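You operate a simulated robot arm through the tools that you are given. There is no shell and no other tool. Be economical: measure what you need, move in short steps, check, and stop when the job is done.

Carry out the task below with a simulated robot arm. There is one attempt and no reset: what you move stays moved.

## Task
Plug in the embedder and sink both wires into the wax sheet.
Fine: plug in with the switch off; press the orange knob over each wire till it sinks; switch off.

It is judged by the outcome, as a careful person would: the job done as asked, and still so three seconds after it is handed in. It fails if anything else is knocked over, pushed out of place, dropped, spilled or broken. Flat cloth is picked up by pressing the open fingertips on it (5 to 10 N) and closing them slowly along it; thin cloth reads only 2 to 8 mm in the jaws.

## Robot
A 6-joint arm with a four-finger gripper on a trunk, on a base that drives. Base frame: it is fixed to the floor where the robot stands at the start and does not move with it; the origin is under the middle of the robot, x ahead of it, y to its left, z up; the surface under the hand at the start is at about z = 852. Readings come in mm, degrees, newtons and seconds.
Its first joint turns from -166.0 to 166.0 degrees. Places, roughly: probe bar [600, -100, 900]; probe carriage [600, 0, 900]; red switch [800, -100, 900]; socket on the grey box [800, 0, 900]; wired frame with a wax sheet (3x48x14 cm) [600, -100, 900]. Payload 3.67 kg.
The tool frame sits at the grasp point between the pads (the TCP): z along the fingers, y along the line on which they close. The tips reach 28 mm beyond it. Largest opening 112 mm; the body of the gripper starts 73 mm behind the TCP.
Orientation is told as [roll, pitch, yaw] about the base's x, y, z axes, in that order, counted from this pose: with the fingers straight down and closing along the base's y, the tool's x points along the base's -x, its y along +y and its z along -z.

## Interface
- The arm moves only by the tool arm_command. Its argument "steps" is text: rows parted by semicolons, each of 7 numbers parted by spaces: the closure, from 0 (fully open) to 1 (shut), then the shift along the tool's x, y, z in mm, then the turn, a rotation vector about the tool's x, y, z in rad. In form: gripper dx dy dz rx ry rz; .... A call has 1 to 8 rows; each row is the pose to reach, as a shift and turn from the pose commanded when the call began, along the tool's axes at that moment. Rows are played at 5 a second. More than 50 mm and 8.6 degrees between two rows, or a gripper value outside its range, and nothing of the call is played. A pose out of reach is approached as far as the arm can. The call stops where the force on the tool passes 40 N (or 10 N more than at its start, if that is more) or the arm is blocked; 0.2 s more then pass. Each finger halts on what it meets, pressing with about 35 N; the grip force reading is that of the motor and also rises with nothing between the fingers. The clock runs only during rows and for 0.2 s after the last one: add rows that repeat a pose to give the fingers time. It gives the time, the measured TCP pose, the force on the tool (base axes), the opening and the grip force at its end, in the units of the frame above (readings bear some noise), with the torque about the TCP (base axes, N m) and any sound that the robot's microphone picked up.
- Cameras (640 x 400 px; columns grow to the right, rows downward): "scene" is now at [109.9, 188, 1351.4]; the picture's right is [-0.28, -0.96, 0.00], its down [-0.36, 0.10, -0.93] and it looks along [0.89, -0.26, -0.38] (base axes); focal length 294 px, centre (320, 200). "wrist" rides on the gripper at [60, -18, -104] in the tool frame; the picture's right is [0.29, 0.96, 0.00], its down [-0.80, 0.24, -0.55] and it looks along [-0.53, 0.16, 0.83] (tool axes); focal length 234 px, centre (320, 200).
- grab_frame(camera): a new picture of that camera. No time passes.
- steer(legs): drives the robot by 1 to 6 legs, each [ahead, left, turn to the left] in mm, mm and degrees, along the robot's own axes; the way and the turn of a leg run together, so that a leg with both is an arc; at most 1500 mm and 180 degrees a leg. The arm and the cameras ride along, it lands a little off, and it stops where it bumps. It gives what a move gives.
- pan_tilt(pan, tilt): turns the head with the scene camera to pan (to the left, within 143 degrees either way) and tilt (down, from -29 to 69), counted from straight ahead of the robot. It gives what a move gives.
- pixel_to_xyz(camera, pixels): for up to 12 pixels [column, row] of the newest picture of that camera ("zoom" is the newest enlarged one), the place [x, y, z] in the base frame of the surface seen there, good to about 2 mm. No time passes.
- inspect(camera, box): a new picture of the part [left, top, right, bottom] of that camera's present view, enlarged. No time passes.
- finish_job(): hands the job in; it is judged then, once.

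Work in short steps. Measure before you move; look again where a grasp or a placing could have gone wrong, and mend it. You have 80 turns and 48 pictures in all, those below and enlarged ones among them. Open the gripper and draw the arm clear of the work before you hand the job in, unless the task says otherwise; then end with one line.

The tools are called after ">>>" as name(argument=value, ...) on one line, values as JSON. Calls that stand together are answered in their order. arm_command: Moves the arm, as the interface text tells. Its arguments: {"type":"object","properties":{"steps":{"type":"string"}},"required":["steps"]} The other tools are called the same way: steer (legs) drives the base; pan_tilt (pan, tilt) turns the head that bears the scene camera; grab_frame (camera) takes a picture; pixel_to_xyz (camera, pixels) gives the place of the surface under pixels of a picture; inspect (camera, box) takes an enlarged picture of a part of a camera's view; finish_job () hands the job in.

At the start:

```text
clock: 0.0
position: [620.4, -65.7, 1281.1]
ee_rot: [-0.1, 0.0, 0.0]
ft_force: [-0.5, 1.0, 0.3]
wrist_torque: [0.04, 0.04, 0.03]
width: 112.1
finger_force: 0.2
robot x, y, heading: [-1.7, -2.1, 0.1]
head pan, tilt: [-16.1, 22.0]
```

scene: 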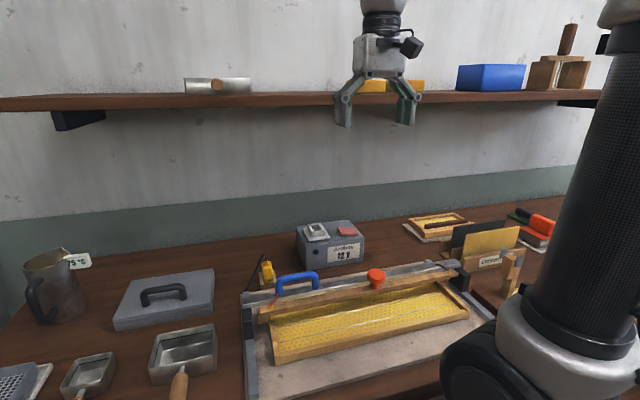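
wrist: 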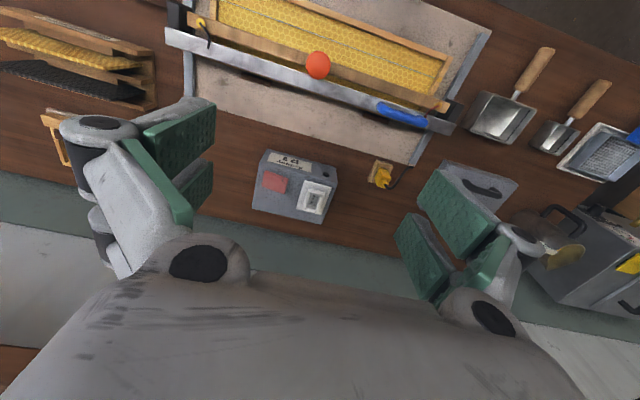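

I see the grey box (scene ~330,243), the yellow plug (~267,272), the bar with blue handle (~297,283) and orange knob (~376,277). I look closer at both areas.

>>> inspect(camera="scene", box=[230, 200, 390, 300])

>>> inspect(camera="wrist", box=[160, 0, 480, 220])

>>> pixel_to_xyz(camera="scene", pixels=[[316, 230], [347, 231], [267, 266], [267, 280], [297, 276], [376, 272], [262, 312], [450, 270], [281, 350], [465, 315], [330, 255], [350, 310]])

```text
4.00 times, centred on (310, 250) of scene
```

zoom: 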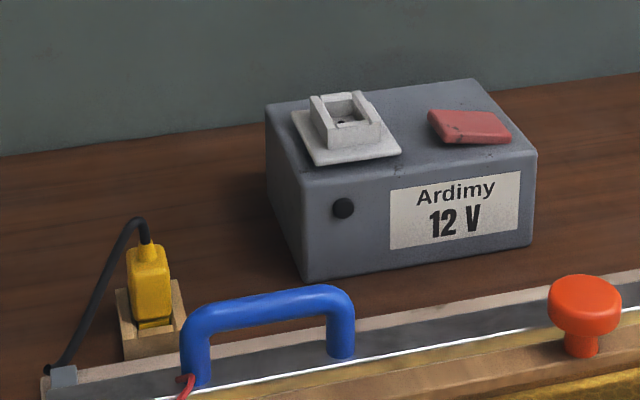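

```text
1.82 times, centred on (320, 110) of wrist
```

zoom: 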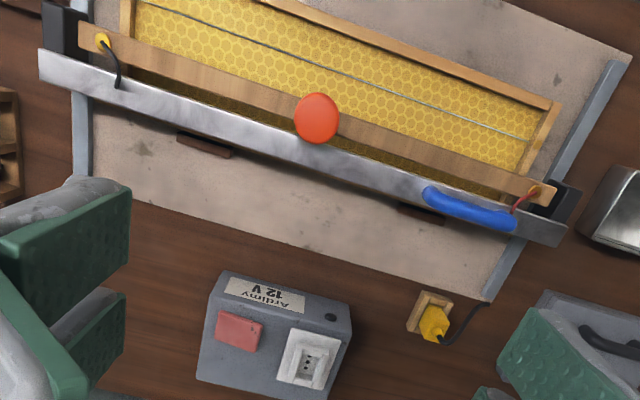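

```text
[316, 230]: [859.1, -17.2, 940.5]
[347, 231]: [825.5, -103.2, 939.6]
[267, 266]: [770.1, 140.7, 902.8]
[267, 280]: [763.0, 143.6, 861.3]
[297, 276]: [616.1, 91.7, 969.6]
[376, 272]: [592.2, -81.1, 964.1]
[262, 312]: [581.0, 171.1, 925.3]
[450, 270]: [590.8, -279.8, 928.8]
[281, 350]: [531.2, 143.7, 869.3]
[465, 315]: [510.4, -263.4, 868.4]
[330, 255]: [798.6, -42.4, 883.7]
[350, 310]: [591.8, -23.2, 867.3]
```

The switch is the red rocker and the socket is the white one on the box. I measure details through the enlarged wrist picture.

>>> pixel_to_xyz(camera="zoom", pixels=[[306, 362], [305, 370], [232, 320], [246, 340], [433, 320], [316, 112], [470, 203], [340, 70], [520, 135], [200, 22], [100, 75], [545, 232]])

>>> inspect(camera="wrist", box=[240, 140, 400, 240])

```text
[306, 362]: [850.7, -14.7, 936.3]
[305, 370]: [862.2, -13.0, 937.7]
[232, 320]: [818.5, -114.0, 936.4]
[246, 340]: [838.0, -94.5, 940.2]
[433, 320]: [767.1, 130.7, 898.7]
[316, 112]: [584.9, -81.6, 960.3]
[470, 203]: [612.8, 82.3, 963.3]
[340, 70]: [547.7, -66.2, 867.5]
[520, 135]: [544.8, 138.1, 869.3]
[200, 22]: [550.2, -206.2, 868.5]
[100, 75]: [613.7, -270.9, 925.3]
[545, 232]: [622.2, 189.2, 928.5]
```

```text
4.00 times, centred on (320, 190) of wrist
```

zoom: 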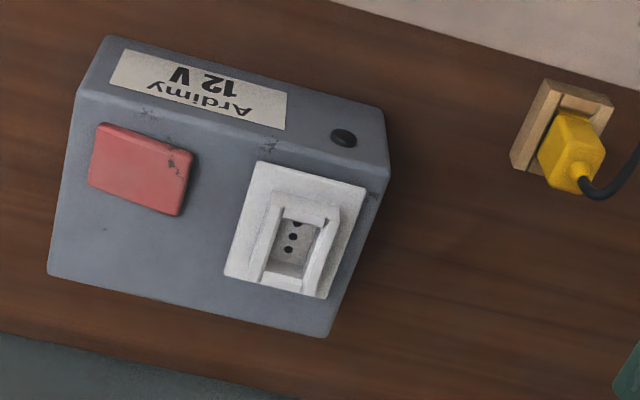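

The plug stands in a wooden holder near (768,135). I move the arm over to get a close wrist view of plug and socket.

>>> arm_command(steps="0 -10 28 33 0 0 0;0 -20 55 66 0 0 0;0 -30 83 100 0 0 0;0 -40 110 133 0 0 0;0 -50 138 166 0 0 0;0 -60 166 200 0 0 0;0 -60 166 200 0 0 0")

>>> grab_frame(camera="wrist")

```text
clock: 1.6
position: [684.9, 103.2, 1083.8]
ee_rot: [-0.1, 0.0, 0.1]
ft_force: [-0.4, 0.1, 0.1]
wrist_torque: [-0.05, -0.01, -0.01]
width: 111.8
finger_force: 0.0
robot x, y, heading: [-1.3, -3.2, -0.0]
head pan, tilt: [-16.1, 22.0]
```

```text
42 pictures are left
```

wrist: 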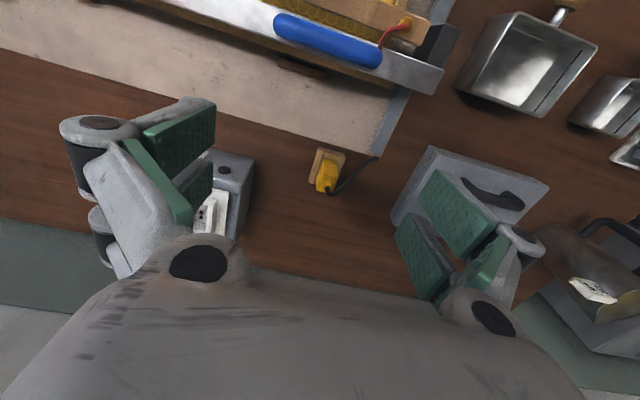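

The plug is at wrist (327,172). I enlarge it and the socket.

>>> inspect(camera="wrist", box=[280, 135, 400, 210])

>>> pixel_to_xyz(camera="zoom", pixels=[[250, 160], [215, 190], [290, 200], [250, 230], [240, 290], [270, 290], [190, 80], [340, 110], [160, 260], [260, 310], [225, 240], [280, 250]])

```text
5.33 times, centred on (340, 172) of wrist
```

zoom: 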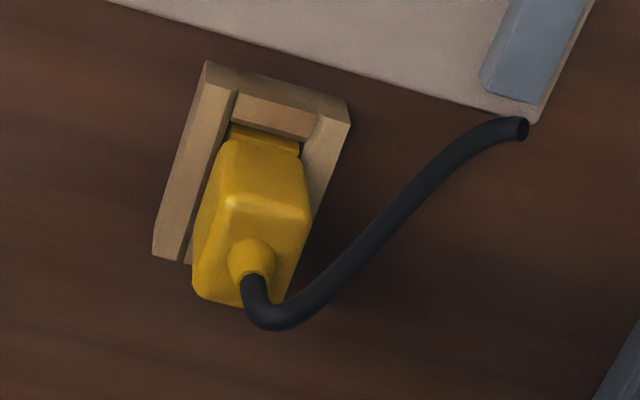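

```text
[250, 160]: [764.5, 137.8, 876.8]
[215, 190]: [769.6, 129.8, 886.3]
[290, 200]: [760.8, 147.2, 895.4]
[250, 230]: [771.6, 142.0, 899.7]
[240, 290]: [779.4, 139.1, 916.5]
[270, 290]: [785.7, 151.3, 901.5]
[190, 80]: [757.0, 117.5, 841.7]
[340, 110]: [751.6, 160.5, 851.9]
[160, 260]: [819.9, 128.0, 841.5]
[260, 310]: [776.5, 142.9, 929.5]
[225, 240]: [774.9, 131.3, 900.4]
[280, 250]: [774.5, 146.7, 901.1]
```

The plug body is about x 764–787, y 129–149, top z≈901; the cable runs off towards -x,+y. I measure the cable, holder walls, socket edges and the shelf.

>>> pixel_to_xyz(camera="zoom", pixels=[[320, 310], [370, 250], [440, 165], [520, 128], [215, 75], [335, 112], [175, 240], [275, 120], [205, 295], [305, 190], [230, 148], [300, 160]])

>>> inspect(camera="wrist", box=[180, 140, 276, 200])

>>> grab_frame(camera="scene")

>>> pixel_to_xyz(camera="scene", pixels=[[150, 108], [300, 106], [300, 98], [310, 240], [297, 278], [316, 274], [276, 284]])

```text
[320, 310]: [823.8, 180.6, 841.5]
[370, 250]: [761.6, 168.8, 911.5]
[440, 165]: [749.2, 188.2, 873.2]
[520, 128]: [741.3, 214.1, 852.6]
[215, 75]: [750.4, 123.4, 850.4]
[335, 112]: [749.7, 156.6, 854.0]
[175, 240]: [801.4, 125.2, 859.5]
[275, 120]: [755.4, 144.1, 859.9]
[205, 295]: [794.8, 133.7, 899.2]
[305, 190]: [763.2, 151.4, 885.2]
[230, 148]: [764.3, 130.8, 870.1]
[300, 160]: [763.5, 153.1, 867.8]
```

```text
6.67 times, centred on (228, 170) of wrist
```

zoom: 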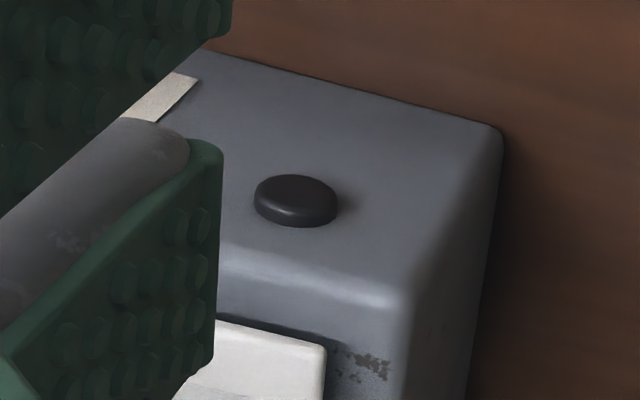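

```text
39 pictures are left
```

scene: 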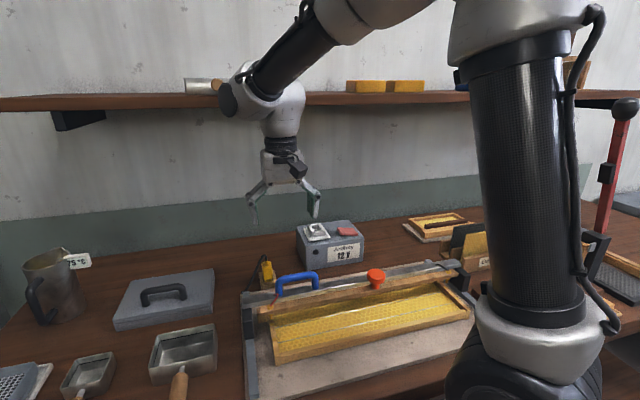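

```text
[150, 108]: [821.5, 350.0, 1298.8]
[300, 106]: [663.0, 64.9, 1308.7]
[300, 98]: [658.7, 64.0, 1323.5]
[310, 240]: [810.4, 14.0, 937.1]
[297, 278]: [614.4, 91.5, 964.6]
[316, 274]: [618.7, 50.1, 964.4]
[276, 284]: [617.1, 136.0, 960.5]
```

The plug spans x 763–795, y 129–152, and its cable leaves to +y, so I'll grip along x (yaw 90°). I turn the hand and move over the plug, staying high.

>>> arm_command(steps="0 -12 5 0 0 0 0.1428;0 -24 10 0 0 0 0.2856;0 -36 15 0 0 0 0.4284;0 -48 20 0 0 0 0.5712;0 -60 25 0 0 0 0.714;0 -72 30 0 0 0 0.8568;0 -84 34 0 0 0 0.9996;0 -94 38 0 0 0 1.1424")

>>> arm_command(steps="0 0 0 0 0 0 0.1428;0 0 0 0 0 0 0.2856;0 0 0 0 0 0 0.4284;0 0 0 25 0 0 0.4284;0 0 0 50 0 0 0.4284;0 0 0 50 0 0 0.4284")

>>> grab_frame(camera="wrist")

```text
clock: 3.4
position: [766.5, 136.1, 1082.8]
ee_rot: [-0.2, 0.2, -65.6]
ft_force: [0.4, -0.6, 0.6]
wrist_torque: [-0.02, -0.02, 0.02]
width: 112.2
finger_force: 0.1
robot x, y, heading: [-2.2, -0.8, -0.1]
head pan, tilt: [-16.1, 22.0]
```

```text
clock: 4.8
position: [775.1, 140.0, 1030.4]
ee_rot: [0.0, 0.0, -89.9]
ft_force: [-0.7, 0.4, 0.2]
wrist_torque: [-0.02, 0.01, 0.01]
width: 111.8
finger_force: 0.1
robot x, y, heading: [1.2, 0.8, -0.0]
head pan, tilt: [-16.1, 22.0]
```

```text
38 pictures are left
```

wrist: 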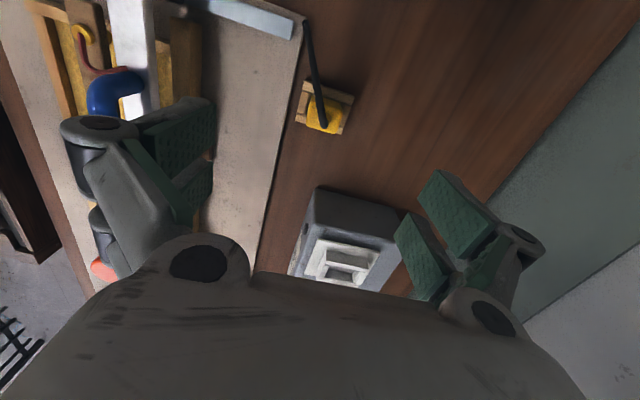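

The plug shows at wrist (325,118), where the tool axis should meet it (≈320,122). I enlarge to measure its edges again.

>>> inspect(camera="wrist", box=[277, 60, 373, 160])

>>> pixel_to_xyz(camera="wrist", pixels=[[309, 106], [307, 118], [308, 127], [341, 112], [342, 125], [325, 103], [325, 130], [322, 90], [316, 70], [306, 30], [346, 132], [322, 118]])

```text
4.00 times, centred on (325, 110) of wrist
```

zoom: 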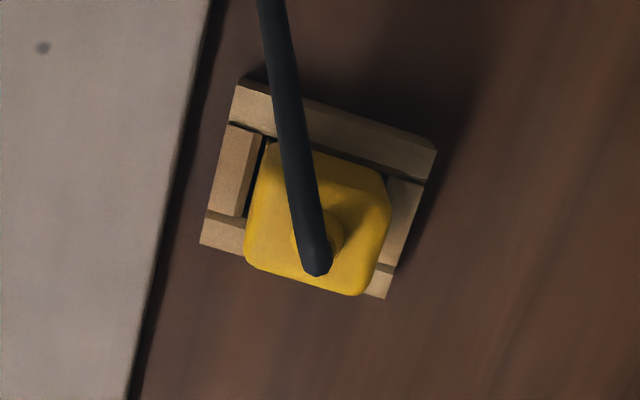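

```text
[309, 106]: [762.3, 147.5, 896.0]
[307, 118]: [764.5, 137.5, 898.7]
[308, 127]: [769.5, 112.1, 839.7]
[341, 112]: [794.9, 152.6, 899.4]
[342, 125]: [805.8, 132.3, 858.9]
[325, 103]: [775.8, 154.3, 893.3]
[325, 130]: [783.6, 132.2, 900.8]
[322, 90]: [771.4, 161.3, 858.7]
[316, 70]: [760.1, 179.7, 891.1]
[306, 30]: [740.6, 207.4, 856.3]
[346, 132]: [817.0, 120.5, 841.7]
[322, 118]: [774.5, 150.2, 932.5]
```

Plug centre is about (779,142), top z≈900. I descend to TCP z≈895 with the fingers open.

>>> arm_command(steps="0 1 3 30 0 0 0;0 1 3 60 0 0 0;0 1 3 90 0 0 0;0 1 3 112 0 0 0;0 1 3 125 0 0 0;0 1 3 134 0 0 0;0 1 3 134 0 0 0")

>>> grab_frame(camera="wrist")

```text
clock: 6.4
position: [778.8, 137.5, 899.4]
ee_rot: [-0.1, -0.1, -89.9]
ft_force: [-0.4, 0.3, 0.0]
wrist_torque: [0.01, 0.0, -0.03]
width: 112.1
finger_force: 0.1
robot x, y, heading: [-4.1, 1.2, -0.1]
head pan, tilt: [-16.1, 22.0]
```

```text
36 pictures are left
```

wrist: 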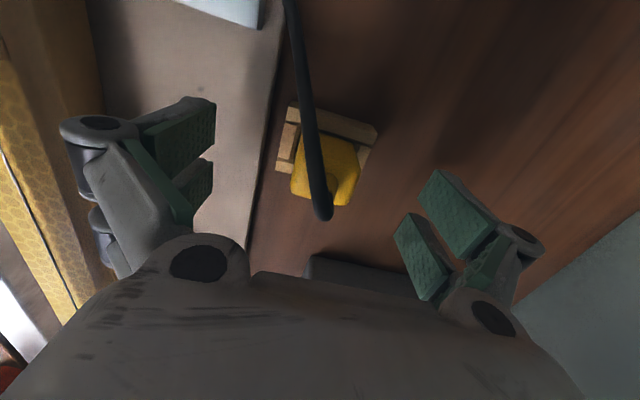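

The plug sits midway between the fingers at (325,172). I nudge +3 mm in y, lower 4 mm, and close on it.

>>> arm_command(steps="0 3 0 4 0 0 0;0.3 3 0 4 0 0 0;0.5 3 0 4 0 0 0;0.65 3 0 4 0 0 0;0.8 3 0 4 0 0 0;0.8 3 0 4 0 0 0;0.8 3 0 4 0 0 0")

>>> grab_frame(camera="wrist")

```text
clock: 8.0
position: [779.5, 142.2, 895.0]
ee_rot: [0.0, 0.0, -90.0]
ft_force: [0.7, 0.0, 0.7]
wrist_torque: [0.03, -0.02, -0.01]
width: 33.2
finger_force: 35.0
robot x, y, heading: [1.9, 1.7, 0.0]
head pan, tilt: [-16.1, 22.0]
```

```text
35 pictures are left
```

wrist: 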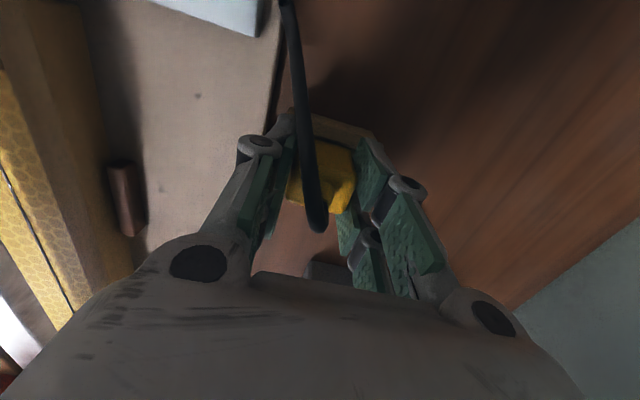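

Gripped at 33 mm. I lift straight up.

>>> arm_command(steps="0.8 0 0 -15 0 0 0;0.8 0 0 -30 0 0 0;0.8 0 0 -60 0 0 0;0.8 0 0 -90 0 0 0;0.8 0 0 -120 0 0 0;0.8 0 0 -130 0 0 0;0.8 0 0 -130 0 0 0")

>>> grab_frame(camera="wrist")

>>> inspect(camera="scene", box=[200, 130, 400, 290])

```text
clock: 9.6
position: [777.4, 144.0, 1023.2]
ee_rot: [-0.1, 0.0, -89.9]
ft_force: [0.4, 0.1, -1.1]
wrist_torque: [-0.02, 0.0, 0.0]
width: 33.4
finger_force: 35.0
robot x, y, heading: [0.3, -4.4, -0.0]
head pan, tilt: [-16.1, 22.0]
```

```text
34 pictures are left
```

wrist: 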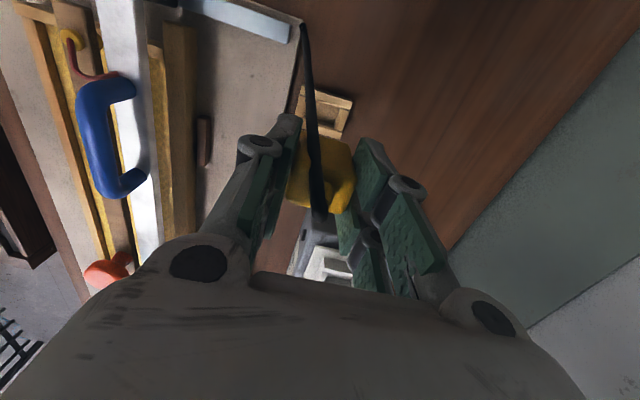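

```text
2.50 times, centred on (300, 210) of scene
```

zoom: 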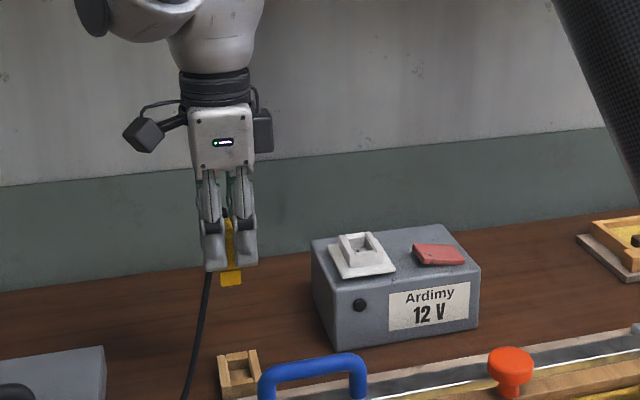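

The plug is in hand and the cable follows. Now I measure the socket closely from the scene camera.

>>> inspect(camera="scene", box=[292, 210, 372, 260])

>>> pixel_to_xyz(camera="zoom", pixels=[[92, 120], [195, 106], [160, 178], [272, 155], [115, 95], [200, 85], [165, 125], [230, 115], [178, 90], [195, 135], [140, 85], [235, 122]])

```text
8.00 times, centred on (332, 235) of scene
```

zoom: 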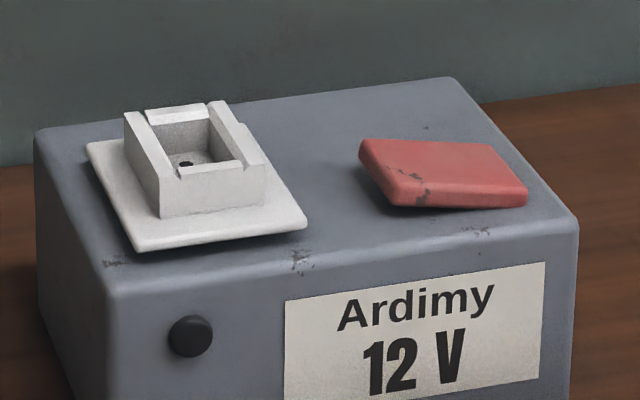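

```text
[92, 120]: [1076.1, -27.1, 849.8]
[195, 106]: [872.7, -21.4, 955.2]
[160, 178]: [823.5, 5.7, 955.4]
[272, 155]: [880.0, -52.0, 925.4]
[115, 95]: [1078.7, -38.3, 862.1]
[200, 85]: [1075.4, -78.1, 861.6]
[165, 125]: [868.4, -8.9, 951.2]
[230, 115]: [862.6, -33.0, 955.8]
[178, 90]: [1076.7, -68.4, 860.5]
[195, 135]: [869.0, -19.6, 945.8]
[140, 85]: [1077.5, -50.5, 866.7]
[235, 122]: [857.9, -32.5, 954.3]
```

I sample the socket wall tops with corrected pixels.

>>> pixel_to_xyz(camera="zoom", pixels=[[130, 120], [162, 182], [216, 108], [256, 160], [178, 118], [210, 172], [168, 172], [246, 158], [144, 120], [206, 112], [187, 163], [185, 205]])

```text
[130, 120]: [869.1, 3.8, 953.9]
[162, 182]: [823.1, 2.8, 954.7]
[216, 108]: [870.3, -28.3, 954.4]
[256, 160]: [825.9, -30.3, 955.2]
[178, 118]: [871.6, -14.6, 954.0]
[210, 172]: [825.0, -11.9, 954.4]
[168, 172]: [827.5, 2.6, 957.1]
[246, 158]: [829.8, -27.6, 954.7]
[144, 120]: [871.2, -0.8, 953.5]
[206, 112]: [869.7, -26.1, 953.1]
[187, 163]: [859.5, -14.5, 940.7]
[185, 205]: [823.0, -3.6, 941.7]
```

I check clearance between the wrist and the shelf before moving: a fresh scene picture, then shelf edge and wrist heights.

>>> grab_frame(camera="scene")

>>> pixel_to_xyz(camera="scene", pixels=[[150, 108], [150, 100], [150, 114], [330, 98], [330, 102], [450, 97], [288, 138], [288, 120], [288, 100], [240, 120], [260, 100], [60, 120]])

```text
31 pictures are left
```

scene: 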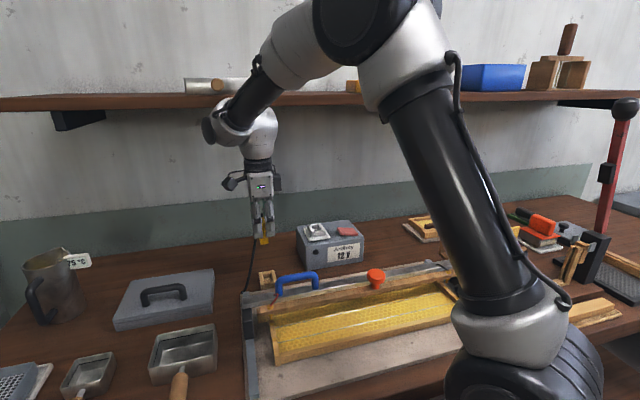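

```text
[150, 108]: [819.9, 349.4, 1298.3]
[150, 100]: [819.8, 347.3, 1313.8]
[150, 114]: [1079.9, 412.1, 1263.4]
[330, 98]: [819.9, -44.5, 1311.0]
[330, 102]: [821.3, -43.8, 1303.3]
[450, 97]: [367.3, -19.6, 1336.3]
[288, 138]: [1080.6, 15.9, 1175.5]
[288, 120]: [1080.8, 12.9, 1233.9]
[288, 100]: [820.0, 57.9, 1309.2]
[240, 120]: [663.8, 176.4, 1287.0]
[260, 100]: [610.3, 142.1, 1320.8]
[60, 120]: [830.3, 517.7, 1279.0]
```

Shelf front edge is x≈820, underside z≈1296. I measure the wrist link extents.

>>> pixel_to_xyz(camera="scene", pixels=[[262, 130], [260, 150], [267, 115], [275, 125], [260, 165], [275, 140], [262, 110], [215, 130], [230, 140], [262, 180], [250, 105], [274, 112]])

```text
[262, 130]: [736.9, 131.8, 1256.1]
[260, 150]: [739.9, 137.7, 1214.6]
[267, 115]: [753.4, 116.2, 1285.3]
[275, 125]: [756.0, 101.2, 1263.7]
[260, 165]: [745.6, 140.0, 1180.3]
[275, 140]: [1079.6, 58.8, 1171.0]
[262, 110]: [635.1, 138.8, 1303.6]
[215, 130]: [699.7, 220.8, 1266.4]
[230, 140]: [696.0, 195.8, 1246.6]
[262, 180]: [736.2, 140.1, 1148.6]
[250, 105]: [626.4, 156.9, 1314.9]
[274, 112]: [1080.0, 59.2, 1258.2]
```

Wrist top is about TCP+270, so I must travel low (TCP ≈1008) under the shelf. I measure the plug's bottom in hand.

>>> inspect(camera="scene", box=[232, 190, 296, 250])

>>> pixel_to_xyz(camera="zoom", pixels=[[300, 350], [320, 370], [320, 380], [310, 390], [300, 300], [320, 330]])

```text
6.67 times, centred on (264, 220) of scene
```

zoom: 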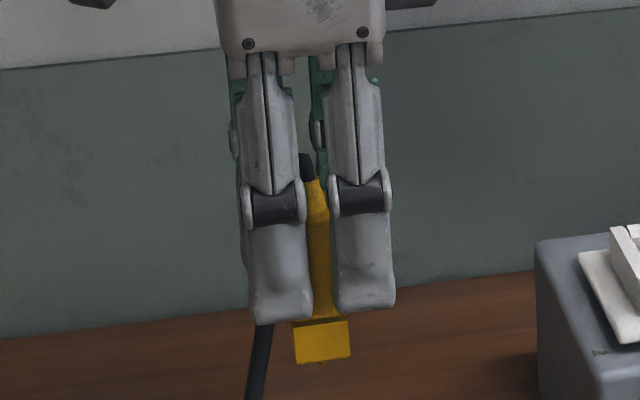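

```text
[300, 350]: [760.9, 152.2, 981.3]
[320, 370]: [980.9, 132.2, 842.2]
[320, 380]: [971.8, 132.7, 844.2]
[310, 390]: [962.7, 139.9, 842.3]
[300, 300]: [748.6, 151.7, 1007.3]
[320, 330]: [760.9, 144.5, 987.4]
```

Plug bottom is 45 mm below the TCP; the socket wall tops are at 955, floor ≈941. I travel at TCP z≈1010, first in y, then in x.

>>> arm_command(steps="0.8 -20 0 13 0 0 0;0.8 -60 0 13 0 0 0;0.8 -100 0 13 0 0 0;0.8 -130 10 13 0 0 0;0.8 -155 25 13 0 0 0;0.8 -155 45 13 0 0 0;0.8 -155 60 13 0 0 0;0.8 -155 69 13 0 0 0")

>>> grab_frame(camera="scene")

>>> grab_frame(camera="wrist")

```text
clock: 11.4
position: [835.0, -14.3, 1010.1]
ee_rot: [-0.6, -0.3, -89.8]
ft_force: [-0.4, -1.7, -1.4]
wrist_torque: [-0.01, 0.02, -0.02]
width: 33.3
finger_force: 34.5
robot x, y, heading: [-5.1, -0.9, 0.1]
head pan, tilt: [-16.1, 22.0]
```

```text
29 pictures are left
```

scene: 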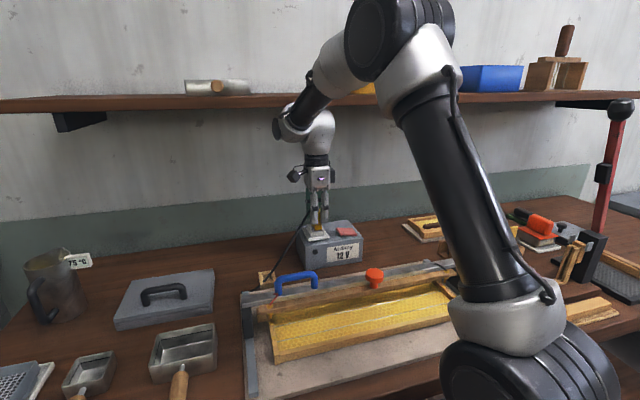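

```text
28 pictures are left
```

wrist: 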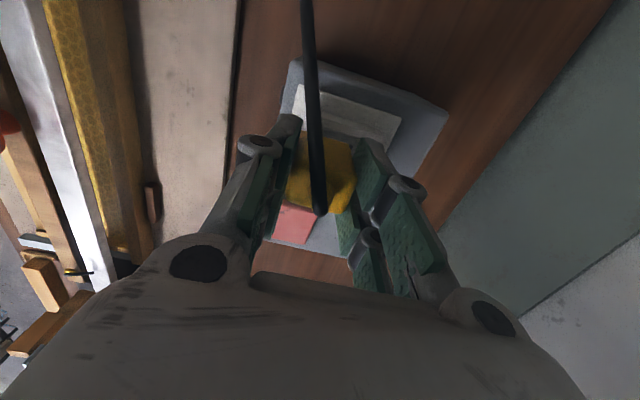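

The reading says x=835, short of 848; I wait a moment to see whether it was lag or a block.

>>> arm_command(steps="0.8 0 0 0 0 0 0;0.8 0 0 0 0 0 0")

>>> pixel_to_xyz(camera="scene", pixels=[[318, 108], [325, 112], [300, 105], [300, 120], [285, 110], [318, 130], [290, 103], [310, 112]])

```text
clock: 12.0
position: [835.3, -13.9, 1010.7]
ee_rot: [-0.7, -0.2, -89.8]
ft_force: [1.0, -0.5, -0.1]
wrist_torque: [-0.02, 0.0, 0.01]
width: 33.4
finger_force: 35.5
robot x, y, heading: [-0.5, 1.3, -0.1]
head pan, tilt: [-16.1, 22.0]
```

```text
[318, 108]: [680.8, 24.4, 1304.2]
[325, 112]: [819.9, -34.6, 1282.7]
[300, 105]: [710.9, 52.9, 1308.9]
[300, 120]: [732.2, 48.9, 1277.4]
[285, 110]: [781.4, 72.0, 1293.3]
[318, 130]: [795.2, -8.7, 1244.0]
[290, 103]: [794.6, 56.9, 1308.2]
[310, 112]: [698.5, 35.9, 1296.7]
```

The wrist housing is touching the shelf's front edge at x≈820. I back off and tilt the hand about 5° so the wrist leans towards the robot, rising slightly out of the way.

>>> arm_command(steps="0.8 0 -15 0 0 0 0;0.8 0 -30 0 0 0 0;0.8 0 -30 0 -0.05 0 0;0.8 0 -30 0 -0.1 0 0;0.8 0 -30 0 -0.1 0 0")

```text
clock: 13.2
position: [815.8, -10.7, 1011.4]
ee_rot: [5.8, 0.1, -90.0]
ft_force: [0.0, -0.6, -0.1]
wrist_torque: [-0.02, 0.0, -0.01]
width: 33.3
finger_force: 34.7
robot x, y, heading: [0.2, 2.1, 0.1]
head pan, tilt: [-16.1, 22.0]
```

Tilt is 5.8° with the fingertips leading forward. I move +27 mm in base x at the same height.

>>> arm_command(steps="0.8 0 10 1 0 0 0;0.8 0 20 2 0 0 0;0.8 0 26.9 2.7 0 0 0;0.8 0 26.9 2.7 0 0 0")

>>> inspect(camera="scene", box=[280, 190, 360, 250])

>>> inspect(camera="wrist", box=[250, 60, 410, 260])

```text
clock: 14.2
position: [844.9, -10.4, 1011.6]
ee_rot: [5.8, 0.0, -90.1]
ft_force: [-0.2, 0.6, -1.2]
wrist_torque: [0.0, 0.01, 0.02]
width: 33.2
finger_force: 35.1
robot x, y, heading: [1.1, 2.0, 0.0]
head pan, tilt: [-16.1, 22.0]
```

```text
6.67 times, centred on (320, 220) of scene
```

zoom: 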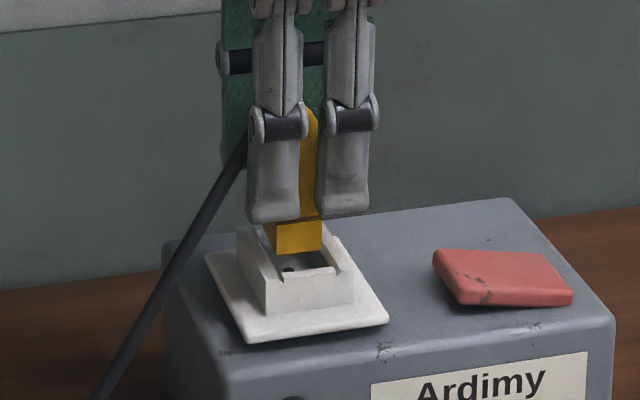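

```text
2.00 times, centred on (330, 160) of wrist
```

zoom: 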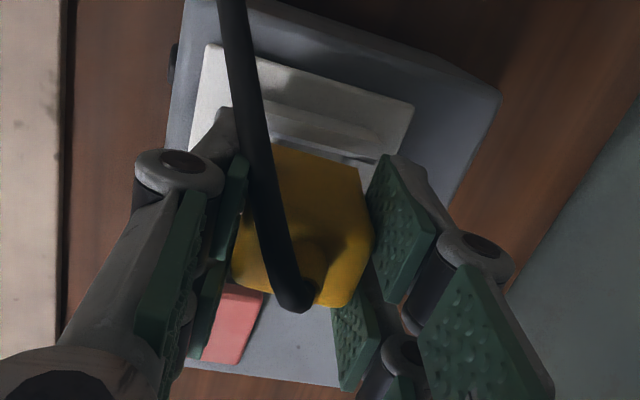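

Clear of the shelf. I measure the plug block's bottom corners against the pocket in the scene view.

>>> inspect(camera="scene", box=[304, 210, 336, 234])

>>> pixel_to_xyz(camera="zoom", pixels=[[220, 230], [310, 230], [265, 235], [215, 290], [340, 285], [190, 290], [365, 275], [230, 195], [310, 195], [130, 170], [270, 340]])

```text
16.00 times, centred on (320, 222) of scene
```

zoom: 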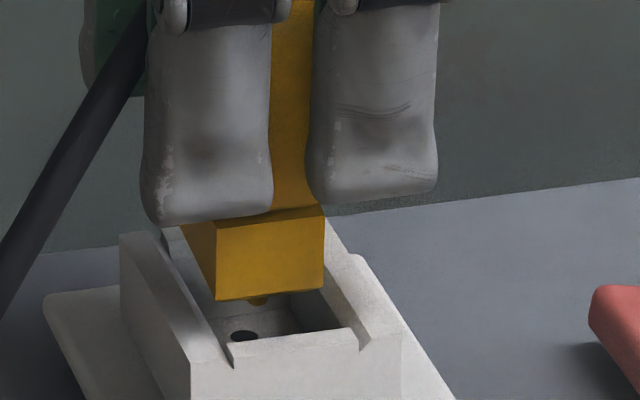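

```text
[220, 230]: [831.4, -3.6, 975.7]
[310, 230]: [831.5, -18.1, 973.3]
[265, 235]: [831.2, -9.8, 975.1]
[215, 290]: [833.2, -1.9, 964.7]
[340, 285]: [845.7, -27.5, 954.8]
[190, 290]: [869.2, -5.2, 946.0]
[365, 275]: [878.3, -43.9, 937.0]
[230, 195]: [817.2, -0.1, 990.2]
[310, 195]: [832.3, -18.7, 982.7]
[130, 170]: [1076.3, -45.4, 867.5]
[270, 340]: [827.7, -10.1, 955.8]
```

The block is centred at y≈-11 but the pocket at y≈-13.5, so I shift -2.7 mm in y and lower 12 mm into the pocket mouth with the tilt held.

>>> arm_command(steps="0.8 -2.7 0 0 0 0 0;0.8 -2.7 -0.4 4 0 0 0;0.8 -2.7 -0.8 8 0 0 0;0.8 -2.7 -1.2 11.9 0 0 0;0.8 -2.7 -1.2 11.9 0 0 0")

>>> inspect(camera="scene", box=[304, 210, 336, 234])

>>> pixel_to_xyz(camera="zoom", pixels=[[240, 270], [310, 270], [230, 320], [330, 310], [280, 340], [280, 290], [280, 310]])

```text
clock: 15.4
position: [846.1, -15.3, 998.2]
ee_rot: [5.7, 0.0, -90.0]
ft_force: [-0.4, -0.6, 0.2]
wrist_torque: [-0.01, 0.01, 0.01]
width: 33.1
finger_force: 34.9
robot x, y, heading: [-0.9, -0.9, 0.1]
head pan, tilt: [-16.1, 22.0]
```

```text
16.00 times, centred on (320, 222) of scene
```

zoom: 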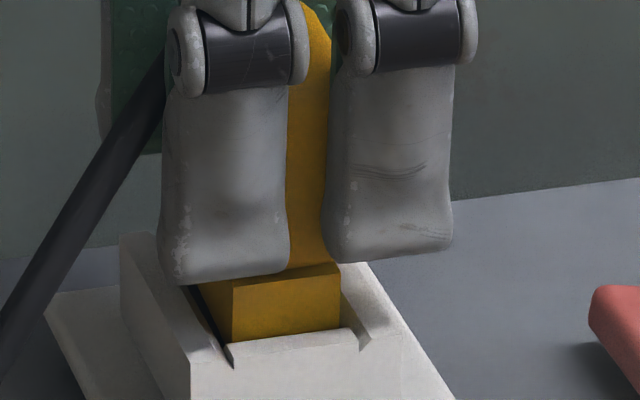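

```text
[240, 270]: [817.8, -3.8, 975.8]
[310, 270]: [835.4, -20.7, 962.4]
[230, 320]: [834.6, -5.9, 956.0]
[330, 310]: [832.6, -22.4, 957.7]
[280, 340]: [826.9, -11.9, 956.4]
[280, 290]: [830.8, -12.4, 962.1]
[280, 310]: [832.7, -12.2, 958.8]
```

Block is in the pocket mouth, no contact force. I right the hand to vertical about the plug bottom while lowering another 5 mm.

>>> arm_command(steps="0.8 -0.6 -0.3 3 0 0 0;0.8 -0.6 1 4 0.033 0 0;0.8 -0.6 2.4 5 0.066 0 0;0.8 -0.6 4 5.5 0.1 0 0;0.8 -0.6 4 5.5 0.1 0 0")

>>> inspect(camera="scene", box=[304, 210, 336, 234])

```text
clock: 16.6
position: [849.0, -16.4, 994.2]
ee_rot: [0.0, -0.1, -90.0]
ft_force: [-0.4, 2.7, -0.5]
wrist_torque: [0.17, 0.0, 0.0]
width: 33.2
finger_force: 34.8
robot x, y, heading: [-3.9, 1.5, -0.2]
head pan, tilt: [-16.1, 22.0]
```

```text
16.00 times, centred on (320, 222) of scene
```

zoom: 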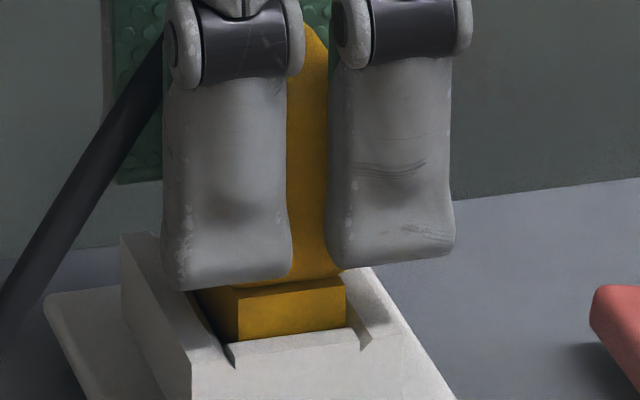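

Vertical, with a light 2.7 N side touch. I shift +1 mm in y and press down gradually.

>>> arm_command(steps="0.8 1 0 0 0 0 0;0.8 1 0 2 0 0 0;0.8 1 0 4 0 0 0;0.8 1 0 6 0 0 0;0.8 1 0 8 0 0 0;0.8 1 0 10 0 0 0;0.8 1 0 11 0 0 0")

>>> inspect(camera="scene", box=[304, 210, 336, 234])

```text
clock: 18.2
position: [847.7, -13.3, 983.2]
ee_rot: [0.1, 0.0, -90.0]
ft_force: [7.7, 2.0, 24.7]
wrist_torque: [0.16, -0.27, 0.03]
width: 33.0
finger_force: 35.5
robot x, y, heading: [2.8, -0.0, -0.1]
head pan, tilt: [-16.1, 22.0]
```

```text
16.00 times, centred on (320, 222) of scene
```

zoom: 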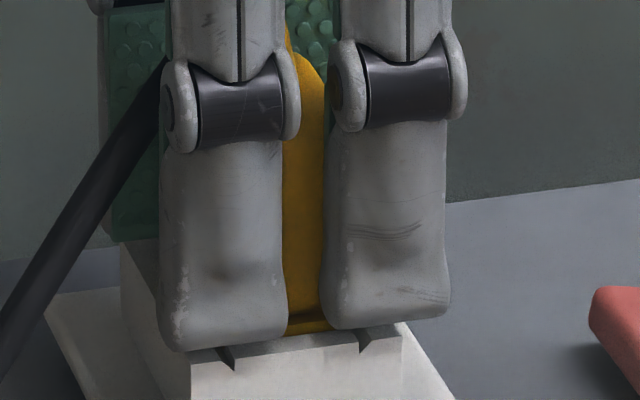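

It now resists at 25 N, with fingertips at the socket top (z≈955). I open to release and rise a little, then look whether the plug is fully seated.

>>> arm_command(steps="0.8 0 0 -1 0 0 0;0.6 0 0 -1 0 0 0;0.5 0 0 -1 0 0 0;0.5 0 0 -1 0 0 0")

>>> inspect(camera="scene", box=[296, 200, 344, 236])

>>> pixel_to_xyz(camera="zoom", pixels=[[315, 130], [315, 180], [315, 220], [315, 250], [315, 265], [315, 290]])

```text
clock: 19.2
position: [848.7, -15.3, 982.7]
ee_rot: [0.0, 0.0, -90.0]
ft_force: [-0.2, 0.4, -0.4]
wrist_torque: [0.02, 0.0, -0.01]
width: 56.1
finger_force: 0.0
robot x, y, heading: [-0.3, 2.1, -0.0]
head pan, tilt: [-16.1, 22.0]
```

```text
11.11 times, centred on (320, 218) of scene
```

zoom: 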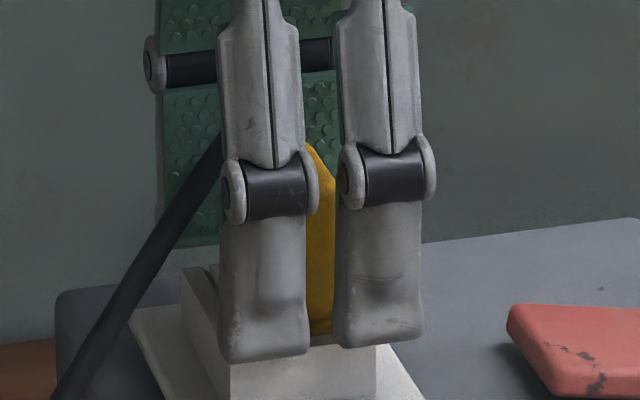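

```text
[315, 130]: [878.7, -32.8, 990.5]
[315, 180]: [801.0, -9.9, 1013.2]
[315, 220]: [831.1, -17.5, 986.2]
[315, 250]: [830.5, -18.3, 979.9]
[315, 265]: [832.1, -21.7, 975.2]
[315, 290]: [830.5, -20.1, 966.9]
```

Released without moving the plug. I rise 8 mm and slide away in -y (cable leaves on +y), above the rocker.

>>> arm_command(steps="0.4 0 0 -4 0 0 0;0.4 0 0 -8 0 0 0;0.4 -20 0 -8 0 0 0;0.4 -45 0 -8 0 0 0;0.4 -70 0 -8 0 0 0;0.4 -90 0 -8 0 0 0;0.4 -90 -40 -8 0 0 0;0.4 -90 -80 -20 0 0 0")

>>> inspect(camera="scene", box=[290, 200, 370, 260])

>>> pixel_to_xyz(camera="zoom", pixels=[[205, 60], [210, 100], [210, 120], [205, 135], [205, 150], [205, 165], [430, 200], [470, 200], [430, 215], [525, 210], [470, 230], [440, 185]])

```text
clock: 21.0
position: [764.9, -102.6, 1002.2]
ee_rot: [0.0, 0.0, -90.1]
ft_force: [0.5, -0.3, -1.4]
wrist_torque: [-0.02, 0.02, -0.02]
width: 67.4
finger_force: 0.1
robot x, y, heading: [2.7, 1.3, 0.2]
head pan, tilt: [-16.1, 22.0]
```

```text
6.67 times, centred on (330, 230) of scene
```

zoom: 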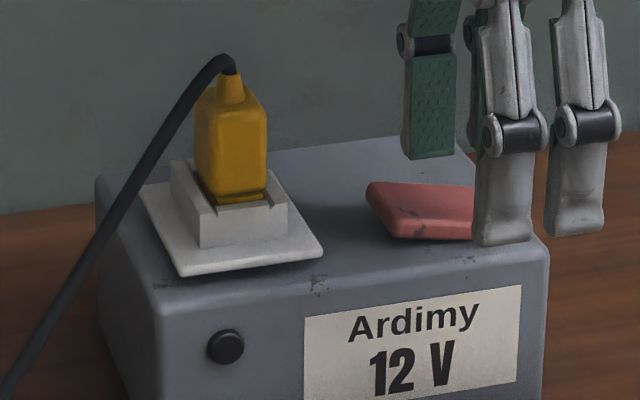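

```text
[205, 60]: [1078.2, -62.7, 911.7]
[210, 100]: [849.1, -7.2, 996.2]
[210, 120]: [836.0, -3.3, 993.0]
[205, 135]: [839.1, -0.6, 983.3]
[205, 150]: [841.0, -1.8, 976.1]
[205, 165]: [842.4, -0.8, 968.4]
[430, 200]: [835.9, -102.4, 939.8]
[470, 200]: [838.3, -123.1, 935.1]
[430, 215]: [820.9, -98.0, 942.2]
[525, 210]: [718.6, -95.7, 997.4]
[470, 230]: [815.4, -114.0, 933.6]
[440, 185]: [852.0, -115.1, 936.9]
```

The plug is seated upright in the socket and the lamp/rocker is unchanged. Now I study the bar and wires in the scene view.

>>> inspect(camera="scene", box=[235, 250, 480, 400])

>>> pixel_to_xyz(camera="zoom", pixels=[[90, 170], [320, 130], [580, 60], [330, 190], [120, 240], [560, 140], [30, 180], [590, 30], [370, 65], [210, 60], [300, 80], [350, 100]])

```text
2.61 times, centred on (358, 325) of scene
```

zoom: 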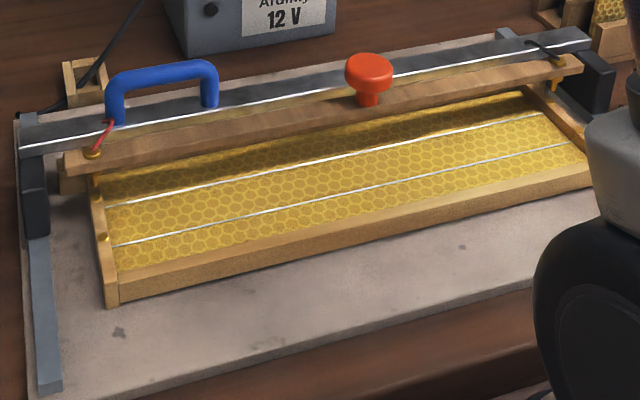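

```text
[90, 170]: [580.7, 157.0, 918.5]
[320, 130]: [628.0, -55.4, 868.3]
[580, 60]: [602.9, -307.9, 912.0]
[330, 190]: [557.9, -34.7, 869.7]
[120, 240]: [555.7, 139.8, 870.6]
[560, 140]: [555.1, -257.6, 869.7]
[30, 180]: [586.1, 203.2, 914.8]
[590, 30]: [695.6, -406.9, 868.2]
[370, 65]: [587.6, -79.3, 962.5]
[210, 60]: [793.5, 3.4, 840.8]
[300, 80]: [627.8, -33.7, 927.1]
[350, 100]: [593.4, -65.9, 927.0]
```

Two wires are visible, zoom row ≈162 and ≈205 at column 330. I measure them and the carriage/handle.

>>> pixel_to_xyz(camera="zoom", pixels=[[110, 205], [330, 160], [540, 114], [115, 245], [330, 201], [560, 147], [92, 152], [557, 60], [110, 92], [165, 75], [210, 68], [370, 100]])

>>> inspect(camera="scene", box=[236, 260, 332, 330])

>>> inspect(camera="scene", box=[390, 240, 486, 310])

```text
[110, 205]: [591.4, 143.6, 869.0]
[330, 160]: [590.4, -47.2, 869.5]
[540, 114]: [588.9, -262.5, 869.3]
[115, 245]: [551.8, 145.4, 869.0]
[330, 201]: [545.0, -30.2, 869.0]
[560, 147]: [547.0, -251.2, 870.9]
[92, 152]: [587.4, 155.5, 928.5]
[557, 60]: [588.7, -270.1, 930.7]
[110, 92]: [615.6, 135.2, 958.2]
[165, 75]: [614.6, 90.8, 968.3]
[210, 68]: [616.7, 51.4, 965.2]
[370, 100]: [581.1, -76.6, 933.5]
```

```text
5.71 times, centred on (284, 295) of scene
```

zoom: 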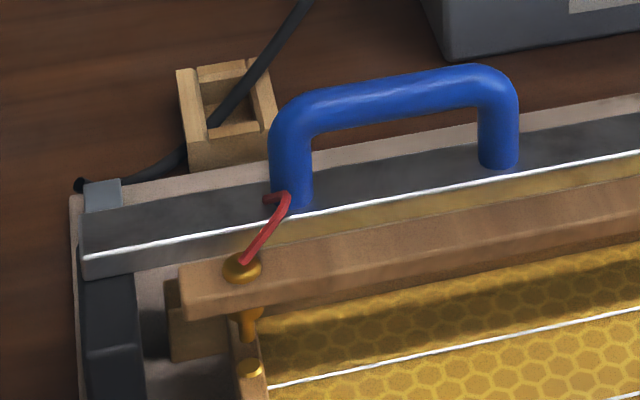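

```text
5.71 times, centred on (438, 275) of scene
```

zoom: 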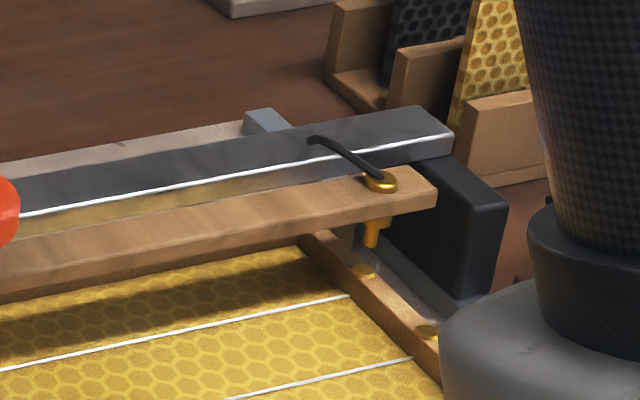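

The carriage sits about over wire 1 (x≈590); wire 2 is at x≈547. I measure the brass eyelets and probe tips.

>>> pixel_to_xyz(camera="zoom", pixels=[[364, 271], [427, 331], [372, 238], [378, 187], [376, 222], [470, 220], [260, 122]])

>>> inspect(camera="scene", box=[236, 270, 316, 380])

>>> pixel_to_xyz(camera="zoom", pixels=[[170, 187], [166, 203], [155, 120], [168, 150], [165, 161], [170, 270]])

```text
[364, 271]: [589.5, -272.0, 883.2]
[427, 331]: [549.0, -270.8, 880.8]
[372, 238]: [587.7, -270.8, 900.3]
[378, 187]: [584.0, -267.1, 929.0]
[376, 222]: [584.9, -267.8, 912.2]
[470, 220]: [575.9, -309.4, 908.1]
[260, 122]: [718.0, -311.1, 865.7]
```

```text
3.64 times, centred on (276, 325) of scene
```

zoom: 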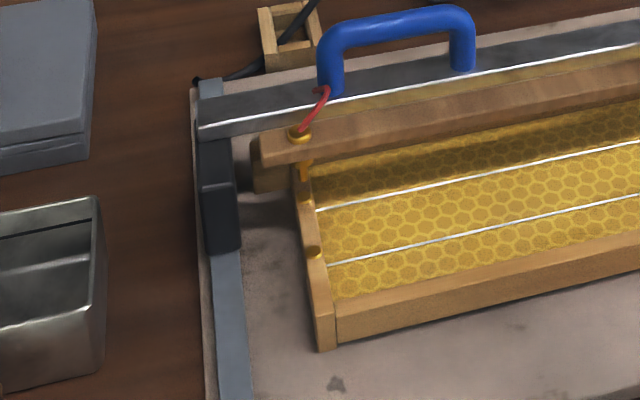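

```text
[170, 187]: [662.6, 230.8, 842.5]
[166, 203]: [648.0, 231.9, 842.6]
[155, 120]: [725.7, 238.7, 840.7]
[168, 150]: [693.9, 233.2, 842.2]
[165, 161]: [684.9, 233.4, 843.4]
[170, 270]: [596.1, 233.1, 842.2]
```

I measure the left side with proper pixels.

>>> pixel_to_xyz(camera="zoom", pixels=[[313, 252], [309, 198], [305, 168], [304, 176], [299, 133], [385, 25], [440, 15], [331, 70], [461, 55], [395, 40], [220, 210], [212, 175]])

```text
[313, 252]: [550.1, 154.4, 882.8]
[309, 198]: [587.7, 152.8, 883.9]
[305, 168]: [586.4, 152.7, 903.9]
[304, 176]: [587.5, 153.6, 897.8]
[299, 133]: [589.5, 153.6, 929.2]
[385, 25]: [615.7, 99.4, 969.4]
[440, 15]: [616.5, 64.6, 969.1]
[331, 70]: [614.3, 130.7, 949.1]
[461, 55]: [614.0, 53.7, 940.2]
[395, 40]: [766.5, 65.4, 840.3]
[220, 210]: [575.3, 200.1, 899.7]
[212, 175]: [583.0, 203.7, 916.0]
```

Probes (x≈588) are already over wire 1's eyelets. Next the switch: I enlarge the rocker to find its raised side.

>>> inspect(camera="scene", box=[328, 216, 368, 246])

>>> pixel_to_xyz(camera="zoom", pixels=[[110, 145], [120, 190], [150, 160], [200, 170], [250, 160], [170, 230], [280, 190], [320, 190], [400, 180], [140, 210], [200, 140], [370, 195]])

```text
13.33 times, centred on (348, 231) of scene
```

zoom: 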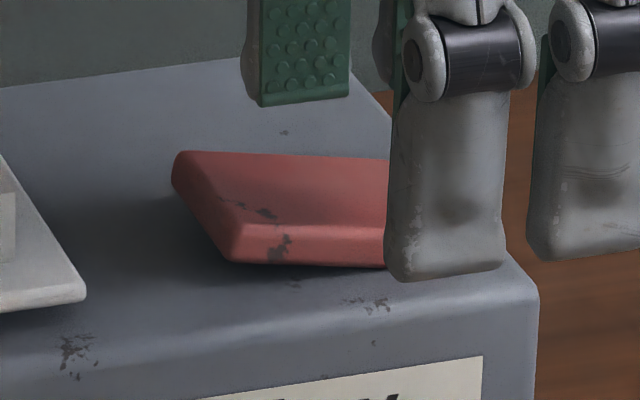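

```text
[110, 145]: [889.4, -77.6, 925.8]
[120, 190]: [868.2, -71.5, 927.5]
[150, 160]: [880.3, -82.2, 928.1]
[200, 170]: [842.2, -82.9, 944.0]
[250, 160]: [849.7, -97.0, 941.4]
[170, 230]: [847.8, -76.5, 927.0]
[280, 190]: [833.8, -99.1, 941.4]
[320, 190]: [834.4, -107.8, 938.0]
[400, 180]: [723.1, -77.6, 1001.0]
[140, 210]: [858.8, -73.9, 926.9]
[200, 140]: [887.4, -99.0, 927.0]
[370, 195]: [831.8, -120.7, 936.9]
```

Rocker's raised edge is on the +y side (z≈944), pivot near y≈-102. I close the fingers and approach over (836,-87) at low height.

>>> arm_command(steps="0.7 0 0 0 0 0 0;1 0 0 8 0 0 0;1 16 20 17 0 0 0;1 16 45 17 0 0 0;1 16 70 17 0 0 0;1 16 70 17 0 0 0")

>>> inspect(camera="scene", box=[290, 196, 370, 256])

>>> pixel_to_xyz(camera="zoom", pixels=[[400, 160], [430, 160], [420, 150]])

```text
clock: 22.4
position: [838.3, -89.5, 987.9]
ee_rot: [0.0, 0.1, -89.9]
ft_force: [0.1, 0.6, -0.6]
wrist_torque: [0.03, -0.04, 0.0]
width: 0.0
finger_force: 34.7
robot x, y, heading: [0.8, 0.0, -0.1]
head pan, tilt: [-16.1, 22.0]
```

```text
6.67 times, centred on (330, 226) of scene
```

zoom: 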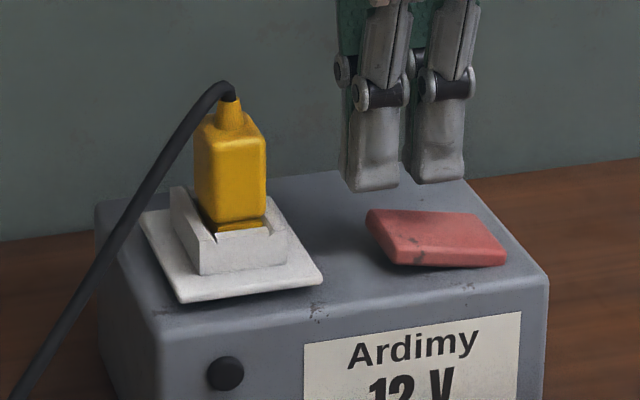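

```text
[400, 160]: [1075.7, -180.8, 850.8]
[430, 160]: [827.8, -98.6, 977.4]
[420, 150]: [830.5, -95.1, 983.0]
```

Each finger ends in two prongs (y≈-66..-88 and -92..-113 now), so I shift +16 mm in y so only one prong bears on the raised half, then press down slowly.

>>> arm_command(steps="1 16 -1 0 0 0 0;1 16 -1 8 0 0 0;1 16 -1 13 0 0 0;1 16 -1 16 0 0 0;1 16 -1 19 0 0 0;1 16 -1 22 0 0 0;1 16 -1 24 0 0 0")

>>> inspect(camera="scene", box=[290, 196, 370, 256])

```text
clock: 24.0
position: [837.6, -71.3, 963.3]
ee_rot: [0.1, 0.0, -90.0]
ft_force: [0.3, 0.1, -0.2]
wrist_torque: [-0.02, 0.01, 0.0]
width: 0.0
finger_force: 35.3
robot x, y, heading: [-0.4, -3.5, 0.0]
head pan, tilt: [-16.1, 22.0]
```

```text
6.67 times, centred on (330, 226) of scene
```

zoom: 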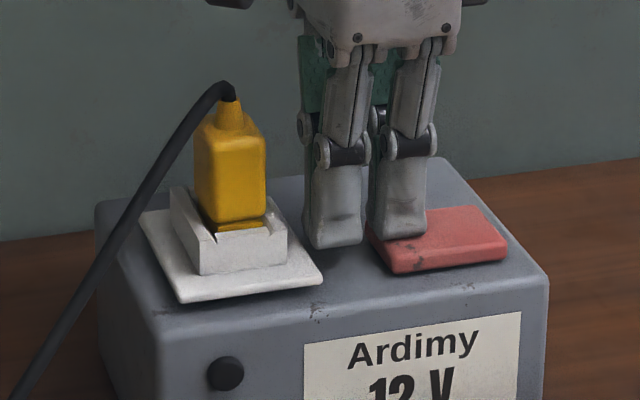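

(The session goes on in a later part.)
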